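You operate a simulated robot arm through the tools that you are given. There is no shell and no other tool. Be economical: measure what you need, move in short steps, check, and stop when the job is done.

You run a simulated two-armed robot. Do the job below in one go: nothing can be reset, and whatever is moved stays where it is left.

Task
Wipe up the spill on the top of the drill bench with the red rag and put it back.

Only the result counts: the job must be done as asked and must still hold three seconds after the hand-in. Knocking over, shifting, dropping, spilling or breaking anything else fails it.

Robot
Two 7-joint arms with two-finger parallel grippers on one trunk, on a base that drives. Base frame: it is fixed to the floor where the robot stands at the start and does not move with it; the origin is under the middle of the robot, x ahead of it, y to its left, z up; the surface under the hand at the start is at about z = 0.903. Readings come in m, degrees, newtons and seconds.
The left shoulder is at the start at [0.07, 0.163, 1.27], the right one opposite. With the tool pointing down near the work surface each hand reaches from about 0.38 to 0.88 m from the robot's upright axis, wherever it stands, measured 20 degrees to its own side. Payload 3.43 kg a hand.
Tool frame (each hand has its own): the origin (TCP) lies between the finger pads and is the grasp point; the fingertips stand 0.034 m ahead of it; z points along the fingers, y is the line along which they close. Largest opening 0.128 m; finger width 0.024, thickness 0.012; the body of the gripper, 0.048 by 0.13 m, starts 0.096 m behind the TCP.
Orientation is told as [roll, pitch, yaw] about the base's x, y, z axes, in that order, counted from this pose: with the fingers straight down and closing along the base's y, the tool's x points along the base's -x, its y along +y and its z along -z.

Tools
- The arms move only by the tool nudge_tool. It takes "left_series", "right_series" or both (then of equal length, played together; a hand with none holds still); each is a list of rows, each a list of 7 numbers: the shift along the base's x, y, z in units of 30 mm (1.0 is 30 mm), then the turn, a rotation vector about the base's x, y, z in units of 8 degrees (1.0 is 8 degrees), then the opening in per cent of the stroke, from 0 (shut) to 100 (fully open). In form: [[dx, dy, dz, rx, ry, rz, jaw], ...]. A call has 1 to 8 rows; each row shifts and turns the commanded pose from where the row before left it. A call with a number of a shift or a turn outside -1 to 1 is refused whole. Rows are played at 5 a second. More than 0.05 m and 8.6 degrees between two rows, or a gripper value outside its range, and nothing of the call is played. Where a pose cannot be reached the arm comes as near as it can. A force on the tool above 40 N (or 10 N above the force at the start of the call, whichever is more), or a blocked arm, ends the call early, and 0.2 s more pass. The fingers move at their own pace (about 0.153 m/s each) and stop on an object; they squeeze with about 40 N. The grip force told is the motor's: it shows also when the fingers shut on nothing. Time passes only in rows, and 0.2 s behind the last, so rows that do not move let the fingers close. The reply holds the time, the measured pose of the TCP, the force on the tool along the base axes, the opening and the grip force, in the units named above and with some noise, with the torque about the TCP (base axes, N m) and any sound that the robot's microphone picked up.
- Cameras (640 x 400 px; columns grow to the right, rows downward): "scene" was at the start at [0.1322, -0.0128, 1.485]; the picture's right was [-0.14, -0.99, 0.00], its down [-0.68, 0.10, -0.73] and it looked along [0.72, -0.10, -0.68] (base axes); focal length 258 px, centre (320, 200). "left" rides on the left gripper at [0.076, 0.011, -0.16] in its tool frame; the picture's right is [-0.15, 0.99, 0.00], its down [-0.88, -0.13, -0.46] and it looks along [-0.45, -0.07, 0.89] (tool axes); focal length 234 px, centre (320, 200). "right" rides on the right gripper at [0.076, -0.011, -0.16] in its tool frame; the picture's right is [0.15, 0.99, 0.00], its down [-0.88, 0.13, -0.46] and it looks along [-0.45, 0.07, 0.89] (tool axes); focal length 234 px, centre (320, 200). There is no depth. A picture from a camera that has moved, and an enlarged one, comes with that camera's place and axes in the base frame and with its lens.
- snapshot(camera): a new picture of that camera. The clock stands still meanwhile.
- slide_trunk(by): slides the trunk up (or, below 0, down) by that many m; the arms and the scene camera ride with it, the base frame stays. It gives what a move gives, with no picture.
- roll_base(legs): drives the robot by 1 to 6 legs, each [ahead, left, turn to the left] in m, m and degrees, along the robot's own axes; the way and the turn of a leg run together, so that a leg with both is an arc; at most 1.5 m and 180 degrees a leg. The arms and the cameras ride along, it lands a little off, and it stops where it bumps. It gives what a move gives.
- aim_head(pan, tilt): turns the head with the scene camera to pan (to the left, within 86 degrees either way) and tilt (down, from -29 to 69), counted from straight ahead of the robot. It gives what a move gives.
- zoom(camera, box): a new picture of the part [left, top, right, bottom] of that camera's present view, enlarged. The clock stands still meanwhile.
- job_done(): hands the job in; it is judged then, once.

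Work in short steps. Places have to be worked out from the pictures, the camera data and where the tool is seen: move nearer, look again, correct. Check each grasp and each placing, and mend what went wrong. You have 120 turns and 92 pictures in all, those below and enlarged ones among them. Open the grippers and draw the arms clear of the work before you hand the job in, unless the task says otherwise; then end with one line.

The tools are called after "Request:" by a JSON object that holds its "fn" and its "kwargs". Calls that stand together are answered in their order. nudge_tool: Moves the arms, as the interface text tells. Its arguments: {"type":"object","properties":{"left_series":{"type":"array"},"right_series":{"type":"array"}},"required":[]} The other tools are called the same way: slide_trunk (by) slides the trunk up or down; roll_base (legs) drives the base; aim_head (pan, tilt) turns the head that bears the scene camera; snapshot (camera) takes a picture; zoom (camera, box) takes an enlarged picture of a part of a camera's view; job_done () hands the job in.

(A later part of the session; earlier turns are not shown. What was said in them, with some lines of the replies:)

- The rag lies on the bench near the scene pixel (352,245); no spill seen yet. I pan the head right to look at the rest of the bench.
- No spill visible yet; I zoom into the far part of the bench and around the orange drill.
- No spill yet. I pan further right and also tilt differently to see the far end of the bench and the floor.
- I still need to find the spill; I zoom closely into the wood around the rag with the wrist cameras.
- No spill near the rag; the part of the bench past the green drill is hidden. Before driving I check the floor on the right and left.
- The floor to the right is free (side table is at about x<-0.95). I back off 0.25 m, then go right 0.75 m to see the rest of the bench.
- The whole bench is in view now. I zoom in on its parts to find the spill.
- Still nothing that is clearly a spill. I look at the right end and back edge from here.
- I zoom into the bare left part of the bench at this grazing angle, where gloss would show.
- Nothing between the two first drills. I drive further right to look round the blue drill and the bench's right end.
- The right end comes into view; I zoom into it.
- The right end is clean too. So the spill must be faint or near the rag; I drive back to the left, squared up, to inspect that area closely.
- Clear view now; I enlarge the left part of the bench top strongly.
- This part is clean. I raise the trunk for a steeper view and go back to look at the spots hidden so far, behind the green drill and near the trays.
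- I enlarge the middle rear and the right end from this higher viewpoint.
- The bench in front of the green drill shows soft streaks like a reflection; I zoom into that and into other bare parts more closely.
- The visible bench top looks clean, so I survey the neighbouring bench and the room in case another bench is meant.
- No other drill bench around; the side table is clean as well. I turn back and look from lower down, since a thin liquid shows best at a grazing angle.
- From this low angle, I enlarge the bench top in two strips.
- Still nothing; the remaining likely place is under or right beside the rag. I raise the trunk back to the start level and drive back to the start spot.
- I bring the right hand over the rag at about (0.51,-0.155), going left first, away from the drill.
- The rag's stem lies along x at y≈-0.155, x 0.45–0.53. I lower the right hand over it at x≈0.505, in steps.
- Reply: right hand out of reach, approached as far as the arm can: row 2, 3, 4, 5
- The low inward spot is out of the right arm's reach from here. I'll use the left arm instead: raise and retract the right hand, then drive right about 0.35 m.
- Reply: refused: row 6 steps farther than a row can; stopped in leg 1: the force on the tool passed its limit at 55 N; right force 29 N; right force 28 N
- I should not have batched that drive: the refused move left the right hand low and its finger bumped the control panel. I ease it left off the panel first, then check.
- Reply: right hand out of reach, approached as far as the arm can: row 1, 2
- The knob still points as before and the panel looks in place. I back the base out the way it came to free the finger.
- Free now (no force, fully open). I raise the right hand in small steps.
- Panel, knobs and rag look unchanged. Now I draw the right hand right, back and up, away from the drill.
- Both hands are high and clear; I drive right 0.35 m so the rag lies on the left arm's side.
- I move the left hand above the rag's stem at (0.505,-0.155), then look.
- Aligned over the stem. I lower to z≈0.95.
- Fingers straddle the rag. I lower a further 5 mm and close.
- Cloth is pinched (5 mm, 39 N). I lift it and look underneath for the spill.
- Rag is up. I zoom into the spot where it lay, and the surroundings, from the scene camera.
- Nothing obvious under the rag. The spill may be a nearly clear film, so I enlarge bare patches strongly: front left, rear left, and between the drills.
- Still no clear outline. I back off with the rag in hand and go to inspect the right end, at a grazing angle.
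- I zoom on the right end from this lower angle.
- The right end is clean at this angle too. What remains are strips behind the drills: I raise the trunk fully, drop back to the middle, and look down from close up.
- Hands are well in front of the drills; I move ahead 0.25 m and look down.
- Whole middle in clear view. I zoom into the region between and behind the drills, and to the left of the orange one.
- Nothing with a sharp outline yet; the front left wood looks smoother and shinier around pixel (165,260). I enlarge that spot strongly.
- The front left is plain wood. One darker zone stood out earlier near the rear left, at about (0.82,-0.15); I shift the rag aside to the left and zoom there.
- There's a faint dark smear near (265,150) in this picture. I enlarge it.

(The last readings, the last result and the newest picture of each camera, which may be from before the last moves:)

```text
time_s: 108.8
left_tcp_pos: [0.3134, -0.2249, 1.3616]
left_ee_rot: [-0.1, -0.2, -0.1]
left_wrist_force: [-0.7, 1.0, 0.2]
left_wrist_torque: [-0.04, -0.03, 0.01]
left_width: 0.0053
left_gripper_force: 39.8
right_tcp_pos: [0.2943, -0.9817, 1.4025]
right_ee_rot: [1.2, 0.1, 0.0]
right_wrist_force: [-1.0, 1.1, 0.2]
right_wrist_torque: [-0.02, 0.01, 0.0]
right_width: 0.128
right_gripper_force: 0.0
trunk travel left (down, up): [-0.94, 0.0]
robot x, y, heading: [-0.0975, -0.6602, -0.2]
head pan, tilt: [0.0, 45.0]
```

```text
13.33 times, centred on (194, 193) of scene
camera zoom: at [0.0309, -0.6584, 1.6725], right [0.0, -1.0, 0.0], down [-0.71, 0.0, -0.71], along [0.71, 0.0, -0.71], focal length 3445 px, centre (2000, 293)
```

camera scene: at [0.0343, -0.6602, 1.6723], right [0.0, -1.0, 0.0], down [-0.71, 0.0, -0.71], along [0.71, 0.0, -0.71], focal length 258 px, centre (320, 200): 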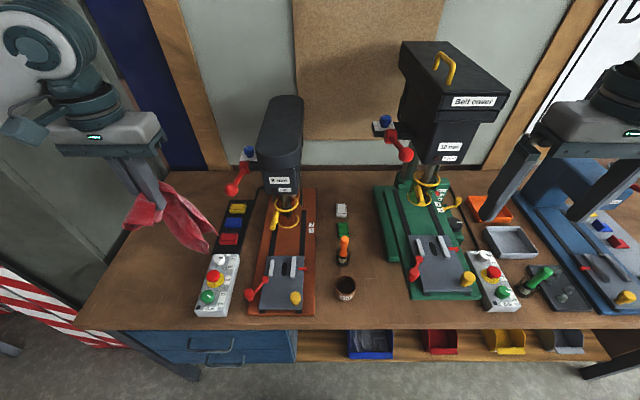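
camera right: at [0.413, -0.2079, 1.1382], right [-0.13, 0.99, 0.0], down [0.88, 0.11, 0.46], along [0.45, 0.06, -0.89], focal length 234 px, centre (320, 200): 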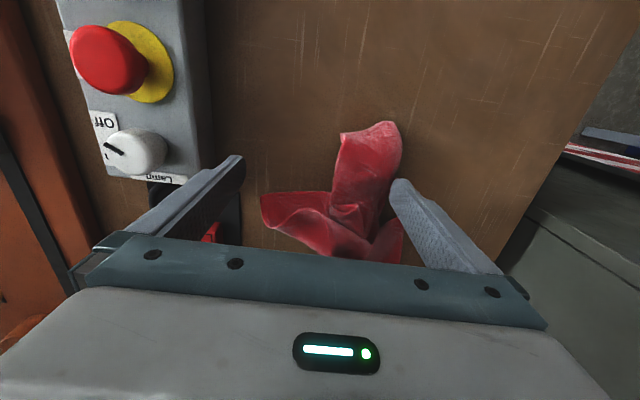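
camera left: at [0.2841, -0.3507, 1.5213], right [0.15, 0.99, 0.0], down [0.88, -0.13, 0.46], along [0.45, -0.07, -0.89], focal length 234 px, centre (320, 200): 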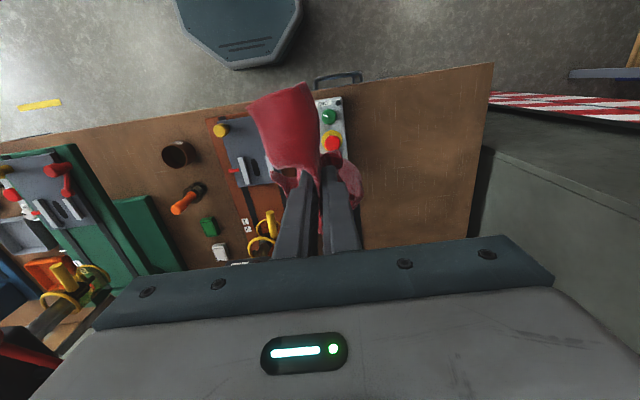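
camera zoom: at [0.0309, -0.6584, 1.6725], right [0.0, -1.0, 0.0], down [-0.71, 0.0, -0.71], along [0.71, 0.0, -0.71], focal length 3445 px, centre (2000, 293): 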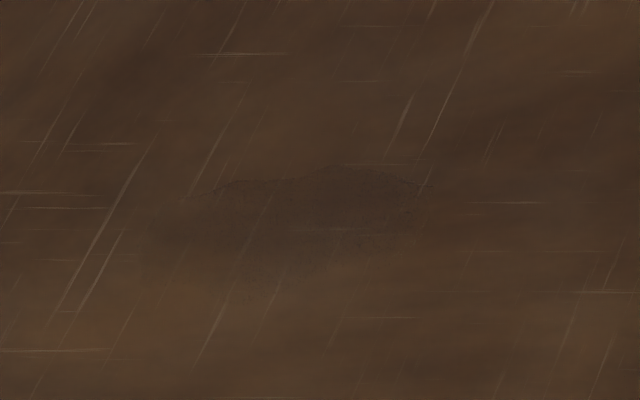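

Found it: a faint dark stain, centred about (0.83,-0.115), spanning roughly x 0.80–0.86, y -0.155…-0.075. I bring the left hand inward, back off and drive so that the left shoulder faces it.

Request:
{"fn": "nudge_tool", "kwargs": {"left_series": [[0, -0.9, 0, 0, 0, 0, 0], [0, -0.9, 0, 0, 0, 0, 0], [0, -0.9, 0, 0, 0, 0, 0], [0, -0.9, 0, 0, 0, 0, 0], [0, -0.9, 0, 0, 0, 0, 0], [0, -0.9, 0, 0, 0, 0, 0]]}}

Request:
{"fn": "roll_base", "kwargs": {"legs": [[-0.15, 0, 0], [0, 0.38, 0.2], [0.15, 0, 0]]}}

```text
time_s: 110.2
left_tcp_pos: [0.3117, -0.3881, 1.362]
left_ee_rot: [0.1, 0.0, 0.0]
left_wrist_force: [-0.7, -0.8, -0.2]
left_wrist_torque: [0.01, 0.01, 0.05]
left_width: 0.005
left_gripper_force: 40.3
right_tcp_pos: [0.2965, -0.9861, 1.4017]
right_ee_rot: [1.3, 0.1, 0.0]
right_wrist_force: [0.0, 0.0, 0.5]
right_wrist_torque: [0.05, 0.0, 0.02]
right_width: 0.1275
right_gripper_force: 0.1
trunk travel left (down, up): [-0.94, 0.0]
robot x, y, heading: [-0.1005, -0.6567, -0.2]
head pan, tilt: [0.0, 45.0]
```

```text
time_s: 114.6
left_tcp_pos: [0.3119, 0.0016, 1.3614]
left_ee_rot: [0.0, -0.1, 0.0]
left_wrist_force: [-0.5, 0.1, -0.4]
left_wrist_torque: [0.0, -0.02, 0.01]
left_width: 0.0052
left_gripper_force: 39.9
right_tcp_pos: [0.2948, -0.5937, 1.403]
right_ee_rot: [1.2, 0.0, 0.1]
right_wrist_force: [-0.6, -0.5, 0.1]
right_wrist_torque: [-0.01, -0.02, 0.01]
right_width: 0.1278
right_gripper_force: 0.0
trunk travel left (down, up): [-0.94, 0.0]
robot x, y, heading: [-0.097, -0.267, 0.0]
head pan, tilt: [0.0, 45.0]
```

Now at y=-0.267. I move ahead 0.08 m and view the stain from straight in front to fix its place.

Request:
{"fn": "roll_base", "kwargs": {"legs": [[0.08, 0, 0]]}}

Request:
{"fn": "aim_head", "kwargs": {"pan": 10, "tilt": 45}}

Request:
{"fn": "zoom", "kwargs": {"camera": "scene", "box": [240, 140, 400, 240]}}

```text
time_s: 115.6
left_tcp_pos: [0.3843, 0.001, 1.3643]
left_ee_rot: [-0.1, -0.4, 0.1]
left_wrist_force: [-1.1, -0.1, -0.6]
left_wrist_torque: [-0.04, -0.11, 0.01]
left_width: 0.0052
left_gripper_force: 39.4
right_tcp_pos: [0.3684, -0.5948, 1.4048]
right_ee_rot: [1.2, -0.3, 0.1]
right_wrist_force: [0.3, -0.4, 0.7]
right_wrist_torque: [-0.05, -0.07, 0.0]
right_width: 0.1281
right_gripper_force: 0.0
trunk travel left (down, up): [-0.94, 0.0]
robot x, y, heading: [-0.0179, -0.2728, -0.1]
head pan, tilt: [0.0, 45.0]
```

```text
time_s: 116.3
left_tcp_pos: [0.3907, 0.0007, 1.3624]
left_ee_rot: [0.0, -0.2, 0.0]
left_wrist_force: [0.3, 0.9, 0.0]
left_wrist_torque: [-0.03, 0.03, 0.0]
left_width: 0.0053
left_gripper_force: 39.8
right_tcp_pos: [0.3745, -0.5938, 1.4028]
right_ee_rot: [1.1, 0.0, 0.1]
right_wrist_force: [-0.7, -0.1, -0.2]
right_wrist_torque: [-0.01, -0.01, -0.03]
right_width: 0.128
right_gripper_force: 0.1
trunk travel left (down, up): [-0.94, 0.0]
robot x, y, heading: [-0.0192, -0.2714, 0.1]
head pan, tilt: [10.0, 45.0]
```

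```text
4.00 times, centred on (320, 190) of scene
camera zoom: at [0.1109, -0.2576, 1.6726], right [0.17, -0.99, 0.0], down [-0.7, -0.12, -0.71], along [0.7, 0.12, -0.71], focal length 1034 px, centre (320, 240)
```

zoom: 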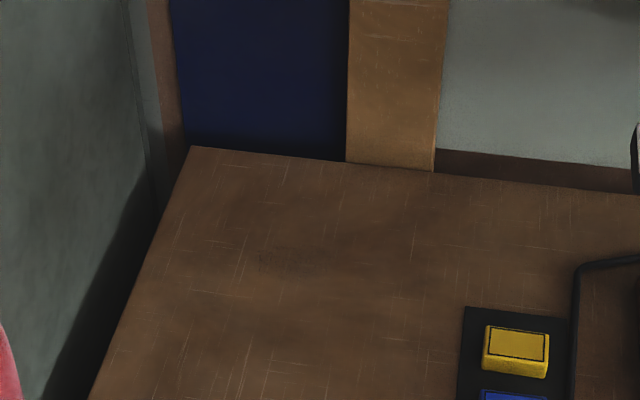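

Stain confirmed at about (0.835,-0.107). I lower the trunk to the start level and bring the left hand forward over it.

Request:
{"fn": "slide_trunk", "kwargs": {"by": -0.19}}

Request:
{"fn": "nudge_tool", "kwargs": {"left_series": [[1, -0.45, 0, 0, 0, 0, 0], [1, -0.45, 0, 0, 0, 0, 0], [1, -0.45, 0, 0, 0, 0, 0], [1, -0.45, 0, 0, 0, 0, 0], [1, -0.45, 0, 0, 0, 0, 0], [1, -0.45, 0, 0, 0, 0, 0], [1, -0.45, 0, 0, 0, 0, 0], [1, -0.45, 0, 0, 0, 0, 0]]}}

```text
time_s: 118.4
left_tcp_pos: [0.3928, 0.0026, 1.1724]
left_ee_rot: [0.0, -0.1, 0.0]
left_wrist_force: [0.3, 0.2, -0.4]
left_wrist_torque: [-0.04, -0.04, 0.06]
left_width: 0.0051
left_gripper_force: 40.0
right_tcp_pos: [0.3779, -0.5944, 1.2128]
right_ee_rot: [1.2, 0.1, 0.1]
right_wrist_force: [0.1, 0.1, 0.0]
right_wrist_torque: [0.02, -0.03, -0.01]
right_width: 0.1281
right_gripper_force: 0.0
trunk travel left (down, up): [-0.75, 0.19]
robot x, y, heading: [-0.0141, -0.2661, -0.1]
head pan, tilt: [10.0, 45.0]
```

```text
time_s: 120.4
left_tcp_pos: [0.5985, -0.074, 1.1834]
left_ee_rot: [0.4, -1.0, 2.0]
left_wrist_force: [-0.4, -0.5, 0.3]
left_wrist_torque: [0.0, 0.0, -0.01]
left_width: 0.0054
left_gripper_force: 39.2
right_tcp_pos: [0.3615, -0.573, 1.2191]
right_ee_rot: [1.5, -0.9, 2.3]
right_wrist_force: [0.1, 0.9, -0.6]
right_wrist_torque: [0.0, 0.04, -0.03]
right_width: 0.1279
right_gripper_force: 0.0
trunk travel left (down, up): [-0.75, 0.19]
robot x, y, heading: [-0.0255, -0.2605, 2.3]
head pan, tilt: [10.0, 45.0]
stopped in row 8 (left hand): the arm was blocked; the commanded pose is now the measured one
```

The arm got blocked and the robot turned 2° — something touches, probably the elbow. I look.

Request:
{"fn": "aim_head", "kwargs": {"pan": 25, "tilt": 35}}

Request:
{"fn": "snapshot", "kwargs": {"camera": "scene"}}

```text
time_s: 121.2
left_tcp_pos: [0.5982, -0.0742, 1.1827]
left_ee_rot: [0.3, -1.1, 1.9]
left_wrist_force: [-0.3, 1.1, 0.0]
left_wrist_torque: [0.0, 0.01, 0.0]
left_width: 0.0052
left_gripper_force: 39.6
right_tcp_pos: [0.3594, -0.5723, 1.2204]
right_ee_rot: [1.3, -1.2, 2.1]
right_wrist_force: [-0.6, 0.0, -0.3]
right_wrist_torque: [-0.04, 0.02, 0.01]
right_width: 0.1281
right_gripper_force: 0.0
trunk travel left (down, up): [-0.75, 0.19]
robot x, y, heading: [-0.0164, -0.2594, 1.8]
head pan, tilt: [25.0, 35.0]
```

```text
18 pictures are left
camera scene: at [0.076, -0.2221, 1.4996], right [0.45, -0.89, 0.01], down [-0.49, -0.26, -0.83], along [0.74, 0.37, -0.56], focal length 258 px, centre (320, 200)
```

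scene: 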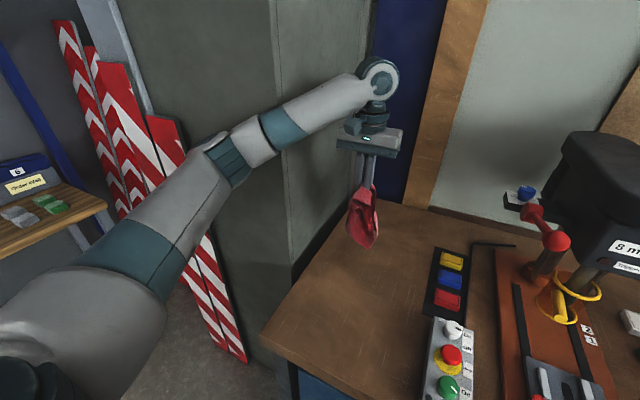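

The elbow bulges left against the cabinet corner. Moving the base right frees it and gives the arm its better 20° angle; the hand stays well left of the drill's lever.

Request:
{"fn": "roll_base", "kwargs": {"legs": [[0, -0.155, -1.8]]}}

```text
time_s: 122.6
left_tcp_pos: [0.6298, -0.2496, 1.1706]
left_ee_rot: [0.2, 0.0, 0.0]
left_wrist_force: [-0.2, 1.0, 0.4]
left_wrist_torque: [0.03, -0.04, -0.01]
left_width: 0.005
left_gripper_force: 39.3
right_tcp_pos: [0.3745, -0.739, 1.2118]
right_ee_rot: [1.3, 0.0, 0.2]
right_wrist_force: [-0.5, 0.2, 0.3]
right_wrist_torque: [0.03, -0.03, 0.0]
right_width: 0.1279
right_gripper_force: 0.1
trunk travel left (down, up): [-0.75, 0.19]
robot x, y, heading: [-0.0162, -0.4156, 0.1]
head pan, tilt: [25.0, 35.0]
```

Freed and square. I move the hand left first (+y), then forward toward the stain at z≈1.17.

Request:
{"fn": "nudge_tool", "kwargs": {"left_series": [[0, 0.9, 0, 0, 0, 0, 0], [0.2, 0.9, 0, 0, 0, 0, 0], [0.6, 0.9, 0, 0, 0, 0, 0], [0.9, 0.9, 0, 0, 0, 0, 0], [0.9, 0.9, 0, 0, 0, 0, 0], [0.9, 0.2, 0, 0, 0, 0, 0], [0.9, 0, 0, 0, 0, 0, 0]]}}

Request:
{"fn": "snapshot", "kwargs": {"camera": "scene"}}

```text
time_s: 124.2
left_tcp_pos: [0.7638, -0.1092, 1.1688]
left_ee_rot: [0.3, 0.2, 0.1]
left_wrist_force: [-0.6, -0.2, 0.0]
left_wrist_torque: [-0.06, 0.01, 0.0]
left_width: 0.0053
left_gripper_force: 39.6
right_tcp_pos: [0.3785, -0.7388, 1.2119]
right_ee_rot: [1.4, 0.2, 0.2]
right_wrist_force: [-0.2, -0.6, 0.0]
right_wrist_torque: [0.05, 0.01, -0.03]
right_width: 0.128
right_gripper_force: 0.0
trunk travel left (down, up): [-0.75, 0.19]
robot x, y, heading: [-0.02, -0.4148, 0.3]
head pan, tilt: [25.0, 35.0]
```

```text
17 pictures are left
camera scene: at [0.1131, -0.3795, 1.497], right [0.42, -0.91, 0.0], down [-0.52, -0.24, -0.82], along [0.74, 0.35, -0.57], focal length 258 px, centre (320, 200)
```

scene: 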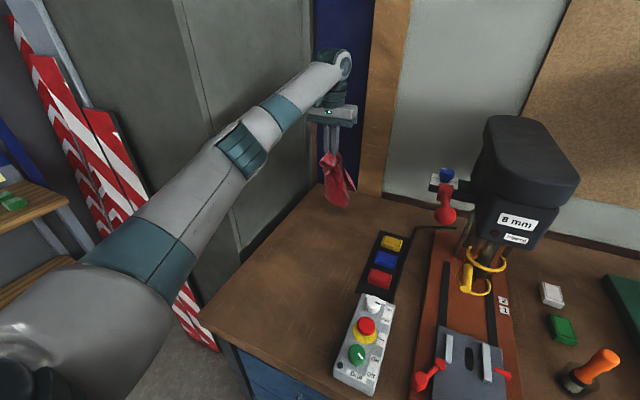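

Clear path. I lower while moving forward to about (0.80,-0.11,1.03).

Request:
{"fn": "nudge_tool", "kwargs": {"left_series": [[0.4, 0, -0.9, 0, 0, 0, 0], [0.4, 0, -0.9, 0, 0, 0, 0], [0.4, 0, -0.9, 0, 0, 0, 0], [0, 0, -0.9, 0, 0, 0, 0], [0, 0, -0.9, 0, 0, 0, 0]]}}

```text
time_s: 125.4
left_tcp_pos: [0.7992, -0.1084, 1.0338]
left_ee_rot: [0.1, 0.2, 0.1]
left_wrist_force: [0.4, -1.3, -0.4]
left_wrist_torque: [-0.02, 0.02, 0.05]
left_width: 0.0054
left_gripper_force: 40.1
right_tcp_pos: [0.3782, -0.7387, 1.2124]
right_ee_rot: [1.2, 0.1, 0.1]
right_wrist_force: [0.6, 1.0, 1.0]
right_wrist_torque: [-0.01, 0.01, -0.01]
right_width: 0.128
right_gripper_force: 0.1
trunk travel left (down, up): [-0.75, 0.19]
robot x, y, heading: [-0.0184, -0.4154, 0.0]
head pan, tilt: [25.0, 35.0]
```

Reachable. I move on to x≈0.83 and down to z≈0.955, watching force.

Request:
{"fn": "nudge_tool", "kwargs": {"left_series": [[0.5, 0, -0.6, 0, 0, 0, 0], [0.5, 0, -0.6, 0, 0, 0, 0], [0, 0, -0.6, 0, 0, 0, 0], [0, 0, -0.5, 0, 0, 0, 0], [0, 0, -0.4, 0, 0, 0, 0]]}}

Request:
{"fn": "zoom", "kwargs": {"camera": "scene", "box": [270, 110, 430, 230]}}

```text
time_s: 126.6
left_tcp_pos: [0.8105, -0.1063, 0.9536]
left_ee_rot: [0.2, 0.0, -0.1]
left_wrist_force: [-0.1, 0.1, 0.5]
left_wrist_torque: [-0.02, -0.01, 0.01]
left_width: 0.0054
left_gripper_force: 40.2
left hand out of reach, approached as far as the arm can: row 2, 5
right_tcp_pos: [0.3767, -0.7384, 1.2119]
right_ee_rot: [1.2, 0.1, 0.1]
right_wrist_force: [-0.8, -0.3, -0.2]
right_wrist_torque: [0.0, 0.02, -0.02]
right_width: 0.1281
right_gripper_force: 0.0
trunk travel left (down, up): [-0.75, 0.19]
robot x, y, heading: [-0.0176, -0.4149, 0.1]
head pan, tilt: [25.0, 35.0]
```

```text
3.33 times, centred on (350, 170) of scene
camera zoom: at [0.1115, -0.3783, 1.4972], right [0.42, -0.91, 0.0], down [-0.52, -0.24, -0.82], along [0.74, 0.35, -0.57], focal length 861 px, centre (220, 300)
```

zoom: 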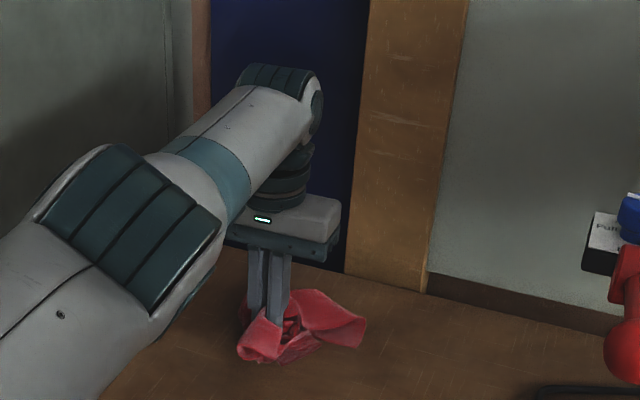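

Reach ends at x≈0.81 with the tool upright. I tilt the fingers forward 16° to gain reach, then lower slightly.

Request:
{"fn": "nudge_tool", "kwargs": {"left_series": [[0, 0, 0.2, 0, -1, 0, 0], [0, 0, 0, 0, -1, 0, 0], [0.4, 0, 0, 0, 0, 0, 0], [0.4, 0, -0.2, 0, 0, 0, 0], [0, 0, -0.2, 0, 0, 0, 0]]}}

```text
time_s: 127.8
left_tcp_pos: [0.8747, -0.1007, 0.9465]
left_ee_rot: [0.2, -16.0, 0.0]
left_wrist_force: [-0.6, -0.6, 2.3]
left_wrist_torque: [-0.04, -0.02, 0.01]
left_width: 0.005
left_gripper_force: 39.5
left hand out of reach, approached as far as the arm can: row 1, 2, 3, 4
right_tcp_pos: [0.3777, -0.7387, 1.2129]
right_ee_rot: [1.1, 0.1, 0.2]
right_wrist_force: [0.3, 0.3, -1.4]
right_wrist_torque: [0.01, -0.02, 0.05]
right_width: 0.1283
right_gripper_force: 0.1
trunk travel left (down, up): [-0.75, 0.19]
robot x, y, heading: [-0.0176, -0.4132, -0.1]
head pan, tilt: [25.0, 35.0]
```

Good reach now (x 0.875, light contact). I press a little and start wiping: strokes along x, stepping across y.

Request:
{"fn": "nudge_tool", "kwargs": {"left_series": [[-0.3, 0, -0.15, 0, 0, 0, 0], [-0.9, 0, 0, 0, 0, 0, 0], [-0.9, 0, 0, 0, 0, 0, 0], [-0.9, 0, 0, 0, 0, 0, 0], [0, 0.6, 0, 0, 0, 0, 0], [0.9, 0.2, 0, 0, 0, 0, 0], [0.9, 0, 0, 0, 0, 0, 0], [0.7, 0, 0, 0, 0, 0, 0]]}}

Request:
{"fn": "nudge_tool", "kwargs": {"left_series": [[0, -0.7, 0, 0, 0, 0, 0], [-0.9, 0, 0, 0, 0, 0, 0], [-0.9, 0, 0, 0, 0, 0, 0], [-0.7, 0, 0, 0, 0, 0, 0], [0, -0.8, 0, 0, 0, 0, 0], [0.9, 0, 0, 0, 0, 0, 0], [0.9, 0, 0, 0, 0, 0, 0], [0.7, 0, 0, 0, 0, 0, 0]]}}

```text
time_s: 129.6
left_tcp_pos: [0.8605, -0.0763, 0.9401]
left_ee_rot: [0.2, -15.9, 0.0]
left_wrist_force: [-0.2, -0.5, 0.8]
left_wrist_torque: [-0.03, 0.01, 0.01]
left_width: 0.0051
left_gripper_force: 39.6
right_tcp_pos: [0.3768, -0.7386, 1.2115]
right_ee_rot: [1.3, 0.2, 0.2]
right_wrist_force: [0.6, 0.0, 0.2]
right_wrist_torque: [0.0, -0.01, -0.01]
right_width: 0.1281
right_gripper_force: 0.0
trunk travel left (down, up): [-0.75, 0.19]
robot x, y, heading: [-0.0184, -0.4095, 0.2]
head pan, tilt: [25.0, 35.0]
```

```text
time_s: 131.4
left_tcp_pos: [0.8619, -0.121, 0.9404]
left_ee_rot: [0.2, -15.9, 0.0]
left_wrist_force: [-0.3, 0.2, 1.3]
left_wrist_torque: [0.02, -0.01, 0.01]
left_width: 0.0052
left_gripper_force: 39.4
right_tcp_pos: [0.377, -0.7387, 1.2116]
right_ee_rot: [1.2, 0.1, 0.2]
right_wrist_force: [-0.5, -0.7, -0.2]
right_wrist_torque: [0.03, 0.0, -0.01]
right_width: 0.128
right_gripper_force: 0.0
trunk travel left (down, up): [-0.75, 0.19]
robot x, y, heading: [-0.017, -0.4176, 0.1]
head pan, tilt: [25.0, 35.0]
```

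Contact is light; I press 3 mm more and wipe the right lanes and crosswise.

Request:
{"fn": "nudge_tool", "kwargs": {"left_series": [[0, -0.8, -0.1, 0, 0, 0, 0], [-0.9, 0, 0, 0, 0, 0, 0], [-0.9, 0, 0, 0, 0, 0, 0], [-0.6, 0, 0, 0, 0, 0, 0], [0, -0.6, 0, 0, 0, 0, 0], [0.9, 0, 0, 0, 0, 0, 0], [0.9, 0, 0, 0, 0, 0, 0], [0.6, 0, 0, 0, 0, 0, 0]]}}

Request:
{"fn": "nudge_tool", "kwargs": {"left_series": [[-0.2, 0.9, 0, 0, 0, 0, 0], [0, 0.9, 0, 0, 0, 0, 0], [0, 0.9, 0, 0, 0, 0, 0], [-0.6, 0, 0, 0, 0, 0, 0], [0, -0.9, 0, 0, 0, 0, 0], [0, -0.9, 0, 0, 0, 0, 0], [0, -0.9, 0, 0, 0, 0, 0], [-0.6, 0, 0, 0, 0, 0, 0]]}}

Request:
{"fn": "nudge_tool", "kwargs": {"left_series": [[0, 0.9, 0, 0, 0, 0, 0], [0, 0.9, 0, 0, 0, 0, 0], [0, 0.9, 0, 0, 0, 0, 0], [-0.6, 0, 0, 0, 0, 0, 0], [0, -0.9, 0, 0, 0, 0, 0], [0, -0.9, 0, 0, 0, 0, 0], [0, 0, 1, 0, 0, 0, 0], [0, 0, 1, 0, 0, 0, 0]]}}

```text
time_s: 133.2
left_tcp_pos: [0.8599, -0.1638, 0.9384]
left_ee_rot: [0.2, -15.9, -0.1]
left_wrist_force: [-2.0, -0.6, 4.8]
left_wrist_torque: [0.0, 0.04, 0.01]
left_width: 0.0052
left_gripper_force: 39.7
right_tcp_pos: [0.3771, -0.7382, 1.2116]
right_ee_rot: [1.2, 0.1, 0.1]
right_wrist_force: [-0.3, 0.5, -0.7]
right_wrist_torque: [0.02, 0.02, 0.05]
right_width: 0.1279
right_gripper_force: 0.0
trunk travel left (down, up): [-0.75, 0.19]
robot x, y, heading: [-0.0226, -0.4118, 0.0]
head pan, tilt: [25.0, 35.0]
```

```text
time_s: 135.0
left_tcp_pos: [0.8177, -0.164, 0.9385]
left_ee_rot: [0.2, -15.9, 0.0]
left_wrist_force: [0.3, -1.1, 2.6]
left_wrist_torque: [-0.07, -0.04, -0.01]
left_width: 0.0051
left_gripper_force: 39.5
right_tcp_pos: [0.3757, -0.7374, 1.2121]
right_ee_rot: [1.1, 0.1, 0.2]
right_wrist_force: [0.3, 0.0, -0.5]
right_wrist_torque: [-0.04, -0.05, -0.01]
right_width: 0.1281
right_gripper_force: 0.0
trunk travel left (down, up): [-0.75, 0.19]
robot x, y, heading: [-0.0204, -0.4145, 0.0]
head pan, tilt: [25.0, 35.0]
```

```text
time_s: 136.8
left_tcp_pos: [0.7996, -0.1369, 0.9974]
left_ee_rot: [0.2, -15.8, 0.1]
left_wrist_force: [0.0, 0.3, -0.8]
left_wrist_torque: [0.01, -0.01, 0.04]
left_width: 0.0052
left_gripper_force: 39.4
right_tcp_pos: [0.3768, -0.738, 1.2117]
right_ee_rot: [1.3, 0.1, 0.2]
right_wrist_force: [-0.5, -0.1, 0.5]
right_wrist_torque: [-0.02, 0.0, -0.02]
right_width: 0.128
right_gripper_force: 0.2
trunk travel left (down, up): [-0.75, 0.19]
robot x, y, heading: [-0.0201, -0.4155, -0.0]
head pan, tilt: [25.0, 35.0]
```

Now I raise the hand and pull it back to see the wiped spot.

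Request:
{"fn": "nudge_tool", "kwargs": {"left_series": [[-0.5, 0, 1, 0, 0, 0, 0], [-0.5, 0, 1, 0, 0, 0, 0], [-0.9, 0, 1, 0, 0, 0, 0], [-0.9, 0, 1, 0, 1, 0, 0], [-0.9, -0.3, 0.8, 0, 1, 0, 0], [-1, -0.5, 0, 0, 0, 0, 0], [-1, -0.5, 0, 0, 0, 0, 0]]}}

Request:
{"fn": "zoom", "kwargs": {"camera": "scene", "box": [290, 140, 450, 240]}}

```text
time_s: 138.4
left_tcp_pos: [0.6261, -0.1746, 1.1443]
left_ee_rot: [0.2, 0.1, 0.1]
left_wrist_force: [-0.2, -0.2, 0.3]
left_wrist_torque: [0.0, -0.01, 0.03]
left_width: 0.0054
left_gripper_force: 39.6
right_tcp_pos: [0.3766, -0.7391, 1.2127]
right_ee_rot: [1.1, 0.1, 0.1]
right_wrist_force: [-0.6, 0.7, 0.5]
right_wrist_torque: [0.02, -0.01, 0.02]
right_width: 0.1278
right_gripper_force: 0.1
trunk travel left (down, up): [-0.75, 0.19]
robot x, y, heading: [-0.0194, -0.4119, -0.2]
head pan, tilt: [25.0, 35.0]
```

```text
4.00 times, centred on (370, 190) of scene
camera zoom: at [0.1107, -0.3784, 1.4973], right [0.42, -0.91, 0.0], down [-0.52, -0.24, -0.82], along [0.74, 0.35, -0.57], focal length 1034 px, centre (120, 240)
```

zoom: 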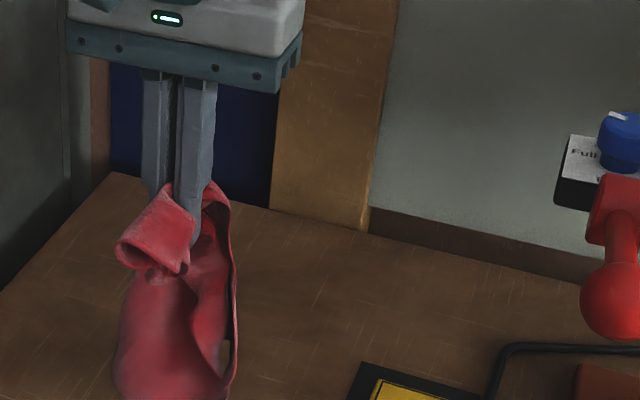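

The rag hides the spot. I pull further back and to the left and look again.

Request:
{"fn": "nudge_tool", "kwargs": {"left_series": [[-1, 0.5, 0, 0, 0, 0, 0], [-1, 0.6, 0, 0, 0, 0, 0], [-1, 0.6, 0, 0, 0, 0, 0], [-1, 0.6, 0, 0, 0, 0, 0]]}}

Request:
{"fn": "zoom", "kwargs": {"camera": "scene", "box": [300, 175, 380, 225]}}

```text
time_s: 139.4
left_tcp_pos: [0.5063, -0.1052, 1.1426]
left_ee_rot: [0.0, 0.0, 0.0]
left_wrist_force: [-0.4, 0.4, -0.3]
left_wrist_torque: [-0.04, 0.01, -0.02]
left_width: 0.0053
left_gripper_force: 39.1
right_tcp_pos: [0.3755, -0.737, 1.213]
right_ee_rot: [1.2, 0.0, 0.2]
right_wrist_force: [-0.1, 0.0, 1.0]
right_wrist_torque: [-0.03, -0.05, -0.01]
right_width: 0.1283
right_gripper_force: 0.0
trunk travel left (down, up): [-0.75, 0.19]
robot x, y, heading: [-0.0144, -0.4154, 0.3]
head pan, tilt: [25.0, 35.0]
```

```text
8.00 times, centred on (340, 200) of scene
camera zoom: at [0.1097, -0.3764, 1.4973], right [0.42, -0.91, 0.0], down [-0.52, -0.24, -0.82], along [0.74, 0.35, -0.57], focal length 2067 px, centre (160, 200)
```

zoom: 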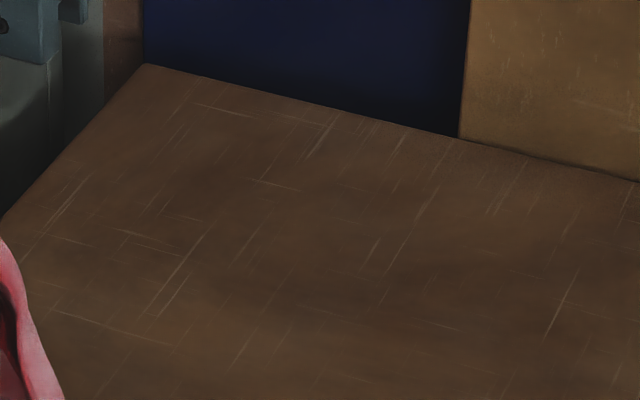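

The dark smear seems gone. I check the exact spot at higher magnification.

Request:
{"fn": "zoom", "kwargs": {"camera": "scene", "box": [315, 192, 363, 222]}}

```text
13.33 times, centred on (339, 207) of scene
camera zoom: at [0.1097, -0.3764, 1.4973], right [0.42, -0.91, 0.0], down [-0.52, -0.24, -0.82], along [0.74, 0.35, -0.57], focal length 3445 px, centre (67, 107)
```

zoom: 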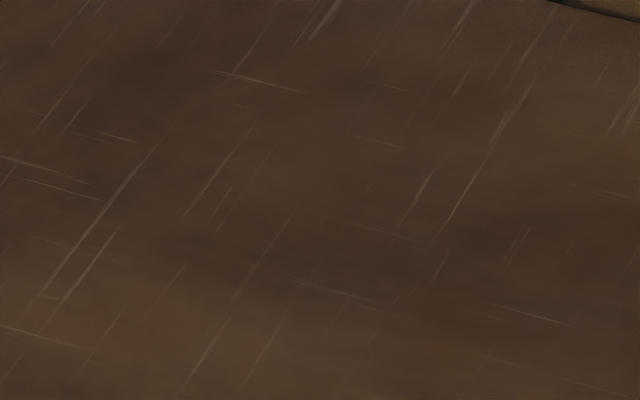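

The same scratches are there and the smear is gone. Now I put the rag back where it was gripped, at (0.504,-0.154,0.945).

Request:
{"fn": "nudge_tool", "kwargs": {"left_series": [[0, -0.8, -0.5, 0, 0, 0, 0], [0, -0.83, -1, 0, 0, 0, 0], [0, 0, -1, 0, 0, 0, 0], [0, 0, -1, 0, 0, 0, 0], [0, 0, -1, 0, 0, 0, 0], [0, 0, -0.9, 0, 0, 0, 0], [0, 0, -0.6, 0, 0, 0, 0], [0, 0, -0.4, 0, 0, 0, 0]]}}

Request:
{"fn": "snapshot", "kwargs": {"camera": "left"}}

```text
time_s: 141.2
left_tcp_pos: [0.5088, -0.1549, 0.9498]
left_ee_rot: [0.2, 0.2, 0.0]
left_wrist_force: [0.3, 0.0, 2.5]
left_wrist_torque: [-0.02, -0.07, 0.03]
left_width: 0.0054
left_gripper_force: 39.7
right_tcp_pos: [0.3771, -0.7386, 1.2121]
right_ee_rot: [1.2, 0.2, 0.2]
right_wrist_force: [-1.1, -0.3, -0.9]
right_wrist_torque: [0.0, 0.02, 0.0]
right_width: 0.128
right_gripper_force: 0.0
trunk travel left (down, up): [-0.75, 0.19]
robot x, y, heading: [-0.0184, -0.4197, 0.1]
head pan, tilt: [25.0, 35.0]
```

```text
12 pictures are left
camera left: at [0.4324, -0.1453, 1.1119], right [0.15, 0.99, 0.0], down [0.88, -0.13, 0.45], along [0.45, -0.06, -0.89], focal length 234 px, centre (320, 200)
```

left: 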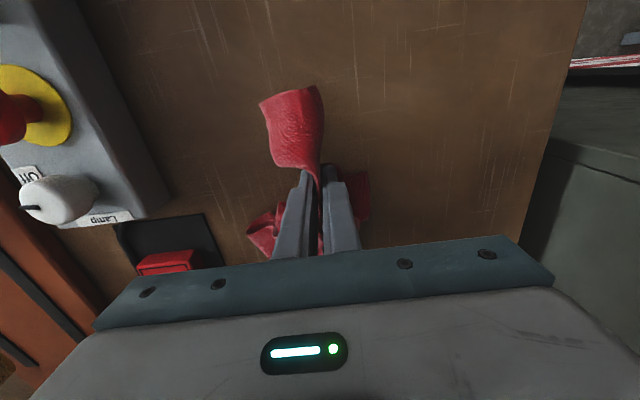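

The rag rests in its old place. I open slowly-enough and let it settle, staying still, then lift.

Request:
{"fn": "nudge_tool", "kwargs": {"left_series": [[0, 0, -0.1, 0, 0, 0, 0], [0, 0, 0, 0, 0, 0, 15], [0, 0, 0, 0, 0, 0, 40], [0, 0, 0, 0, 0, 0, 80], [0, 0, 0, 0, 0, 0, 80], [0, 0, 0.5, 0, 0, 0, 80], [0, 0, 1, 0, 0, 0, 80], [0, 0, 1, 0, 0, 0, 80]]}}

Request:
{"fn": "snapshot", "kwargs": {"camera": "left"}}

```text
time_s: 143.0
left_tcp_pos: [0.5086, -0.1535, 1.0237]
left_ee_rot: [0.2, 0.2, 0.1]
left_wrist_force: [0.6, 0.4, -0.1]
left_wrist_torque: [-0.03, -0.06, 0.05]
left_width: 0.1023
left_gripper_force: 0.0
right_tcp_pos: [0.3771, -0.739, 1.2111]
right_ee_rot: [1.2, 0.2, 0.2]
right_wrist_force: [0.2, -0.5, -0.1]
right_wrist_torque: [-0.01, -0.02, -0.03]
right_width: 0.1279
right_gripper_force: 0.0
trunk travel left (down, up): [-0.75, 0.19]
robot x, y, heading: [-0.0166, -0.4119, -0.0]
head pan, tilt: [25.0, 35.0]
```

```text
11 pictures are left
camera left: at [0.4333, -0.1437, 1.1847], right [0.15, 0.99, 0.0], down [0.88, -0.13, 0.45], along [0.45, -0.06, -0.89], focal length 234 px, centre (320, 200)
```

left: 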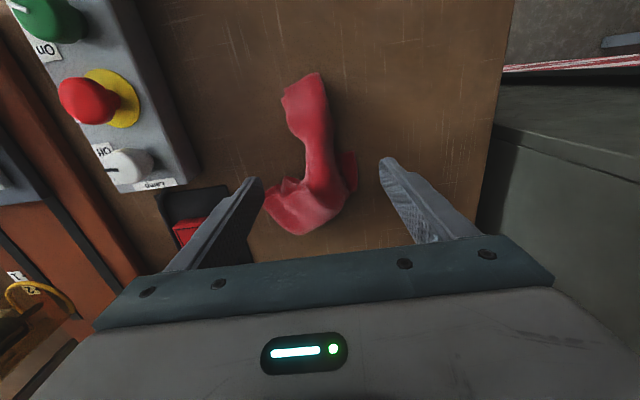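

Released; the rag lies within about 2 cm of its first place. I raise and withdraw the left hand.

Request:
{"fn": "nudge_tool", "kwargs": {"left_series": [[0, 0, 1, 0, 0, 0, 80], [0, 0, 1, 0, 0, 0, 80], [-0.3, 0, 1, 0, 0, 0, 80], [-0.9, 0, 0.5, 0, 0, 0, 100], [-0.9, 0, 0, 0, 0, 0, 100], [-0.9, 0, 0, 0, 0, 0, 100], [-0.9, 0, 0, 0, 0, 0, 100]]}}

Request:
{"fn": "aim_head", "kwargs": {"pan": 20, "tilt": 40}}

Request:
{"fn": "snapshot", "kwargs": {"camera": "scene"}}

```text
time_s: 144.6
left_tcp_pos: [0.3908, -0.1544, 1.1282]
left_ee_rot: [0.2, 0.0, 0.0]
left_wrist_force: [-0.7, 0.0, 0.6]
left_wrist_torque: [0.0, -0.04, -0.02]
left_width: 0.1282
left_gripper_force: 0.0
right_tcp_pos: [0.3763, -0.7381, 1.2127]
right_ee_rot: [1.2, 0.1, 0.2]
right_wrist_force: [-0.4, -0.5, 0.8]
right_wrist_torque: [0.02, -0.04, -0.02]
right_width: 0.1281
right_gripper_force: 0.1
trunk travel left (down, up): [-0.75, 0.19]
robot x, y, heading: [-0.0205, -0.4114, -0.2]
head pan, tilt: [25.0, 35.0]
```

```text
time_s: 145.2
left_tcp_pos: [0.3925, -0.1547, 1.1286]
left_ee_rot: [0.2, 0.1, 0.0]
left_wrist_force: [-0.9, 0.0, -0.5]
left_wrist_torque: [0.01, -0.04, -0.01]
left_width: 0.1279
left_gripper_force: 0.0
right_tcp_pos: [0.3784, -0.7375, 1.2113]
right_ee_rot: [1.2, 0.1, 0.2]
right_wrist_force: [0.3, -0.3, 0.0]
right_wrist_torque: [0.0, -0.01, -0.01]
right_width: 0.1283
right_gripper_force: 0.0
trunk travel left (down, up): [-0.75, 0.19]
robot x, y, heading: [-0.0214, -0.4118, -0.1]
head pan, tilt: [20.0, 40.0]
```

```text
10 pictures are left
camera scene: at [0.1117, -0.3863, 1.4897], right [0.34, -0.94, 0.0], down [-0.6, -0.22, -0.77], along [0.72, 0.26, -0.64], focal length 258 px, centre (320, 200)
```

scene: 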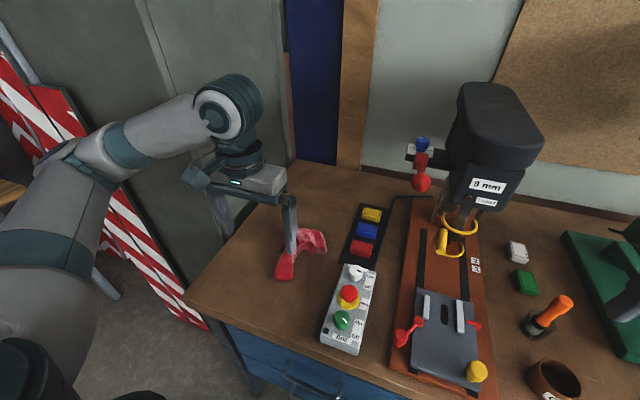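

All stands as before. I back the robot off and take a last close look at the wiped spot from a higher angle.

Request:
{"fn": "roll_base", "kwargs": {"legs": [[-0.2, 0, 0]]}}

Request:
{"fn": "slide_trunk", "kwargs": {"by": 0.19}}

Request:
{"fn": "aim_head", "kwargs": {"pan": 12, "tilt": 38}}

Request:
{"fn": "snapshot", "kwargs": {"camera": "scene"}}

```text
time_s: 146.8
left_tcp_pos: [0.1926, -0.1555, 1.1268]
left_ee_rot: [0.3, 0.1, 0.2]
left_wrist_force: [0.3, 0.5, 0.3]
left_wrist_torque: [0.01, 0.0, 0.02]
left_width: 0.1279
left_gripper_force: 0.0
right_tcp_pos: [0.1776, -0.739, 1.2107]
right_ee_rot: [1.2, 0.2, 0.2]
right_wrist_force: [-0.3, 0.3, 1.0]
right_wrist_torque: [-0.03, 0.02, 0.02]
right_width: 0.1281
right_gripper_force: 0.1
trunk travel left (down, up): [-0.75, 0.19]
robot x, y, heading: [-0.2197, -0.4131, 0.0]
head pan, tilt: [20.0, 40.0]
```

```text
time_s: 148.9
left_tcp_pos: [0.1918, -0.1555, 1.3181]
left_ee_rot: [0.2, 0.0, 0.1]
left_wrist_force: [-0.6, -0.4, 0.1]
left_wrist_torque: [-0.03, 0.01, -0.01]
left_width: 0.128
left_gripper_force: 0.0
right_tcp_pos: [0.1775, -0.7387, 1.4008]
right_ee_rot: [1.1, 0.1, 0.2]
right_wrist_force: [1.0, 0.3, 0.4]
right_wrist_torque: [-0.02, 0.0, 0.03]
right_width: 0.128
right_gripper_force: 0.1
trunk travel left (down, up): [-0.94, 0.0]
robot x, y, heading: [-0.2214, -0.4151, 0.0]
head pan, tilt: [20.0, 40.0]
```

```text
time_s: 149.6
left_tcp_pos: [0.1928, -0.1546, 1.3184]
left_ee_rot: [0.2, 0.1, 0.1]
left_wrist_force: [0.0, 0.2, -0.2]
left_wrist_torque: [0.0, 0.01, -0.05]
left_width: 0.1281
left_gripper_force: 0.1
right_tcp_pos: [0.1771, -0.7386, 1.4015]
right_ee_rot: [1.0, 0.1, 0.2]
right_wrist_force: [0.3, -0.2, 0.4]
right_wrist_torque: [0.03, -0.03, 0.0]
right_width: 0.1282
right_gripper_force: 0.0
trunk travel left (down, up): [-0.94, 0.0]
robot x, y, heading: [-0.2199, -0.4115, 0.3]
head pan, tilt: [12.0, 38.0]
```

```text
9 pictures are left
camera scene: at [-0.0836, -0.3977, 1.6826], right [0.21, -0.98, 0.0], down [-0.6, -0.13, -0.79], along [0.77, 0.17, -0.62], focal length 258 px, centre (320, 200)
```

scene: 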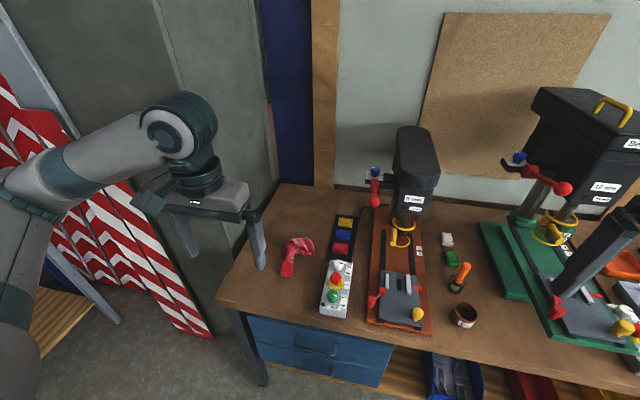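

Request:
{"fn": "zoom", "kwargs": {"camera": "scene", "box": [265, 178, 345, 228]}}

```text
8.00 times, centred on (305, 203) of scene
camera zoom: at [-0.0836, -0.3977, 1.6826], right [0.21, -0.98, 0.0], down [-0.6, -0.13, -0.79], along [0.77, 0.17, -0.62], focal length 2067 px, centre (440, 176)
```

zoom: 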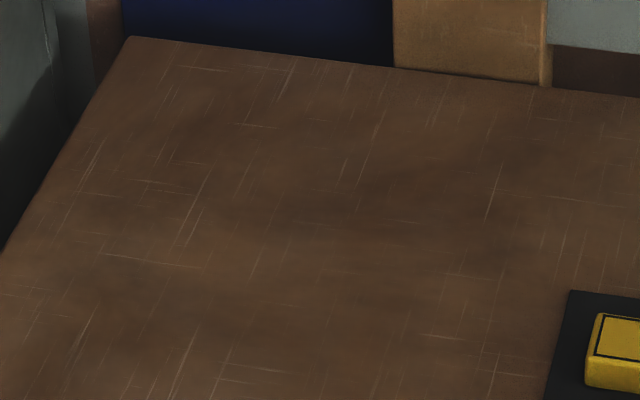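

The spot is clean, the rag is back, and both hands are open and clear of the bench. I hand the job in.

Request:
{"fn": "job_done", "kwargs": {}}

```text
The job is handed in.
```

I wiped up the spill at the rear left of the drill bench and put the red rag back within about 2 cm of where it lay. The spot looks clean in close-up. While I was moving, the right hand bumped the drill's control panel and the left arm pressed against the cabinet. In the pictures the panel, its knobs and the rest of the bench look unmoved; I did not check the cabinet separately.
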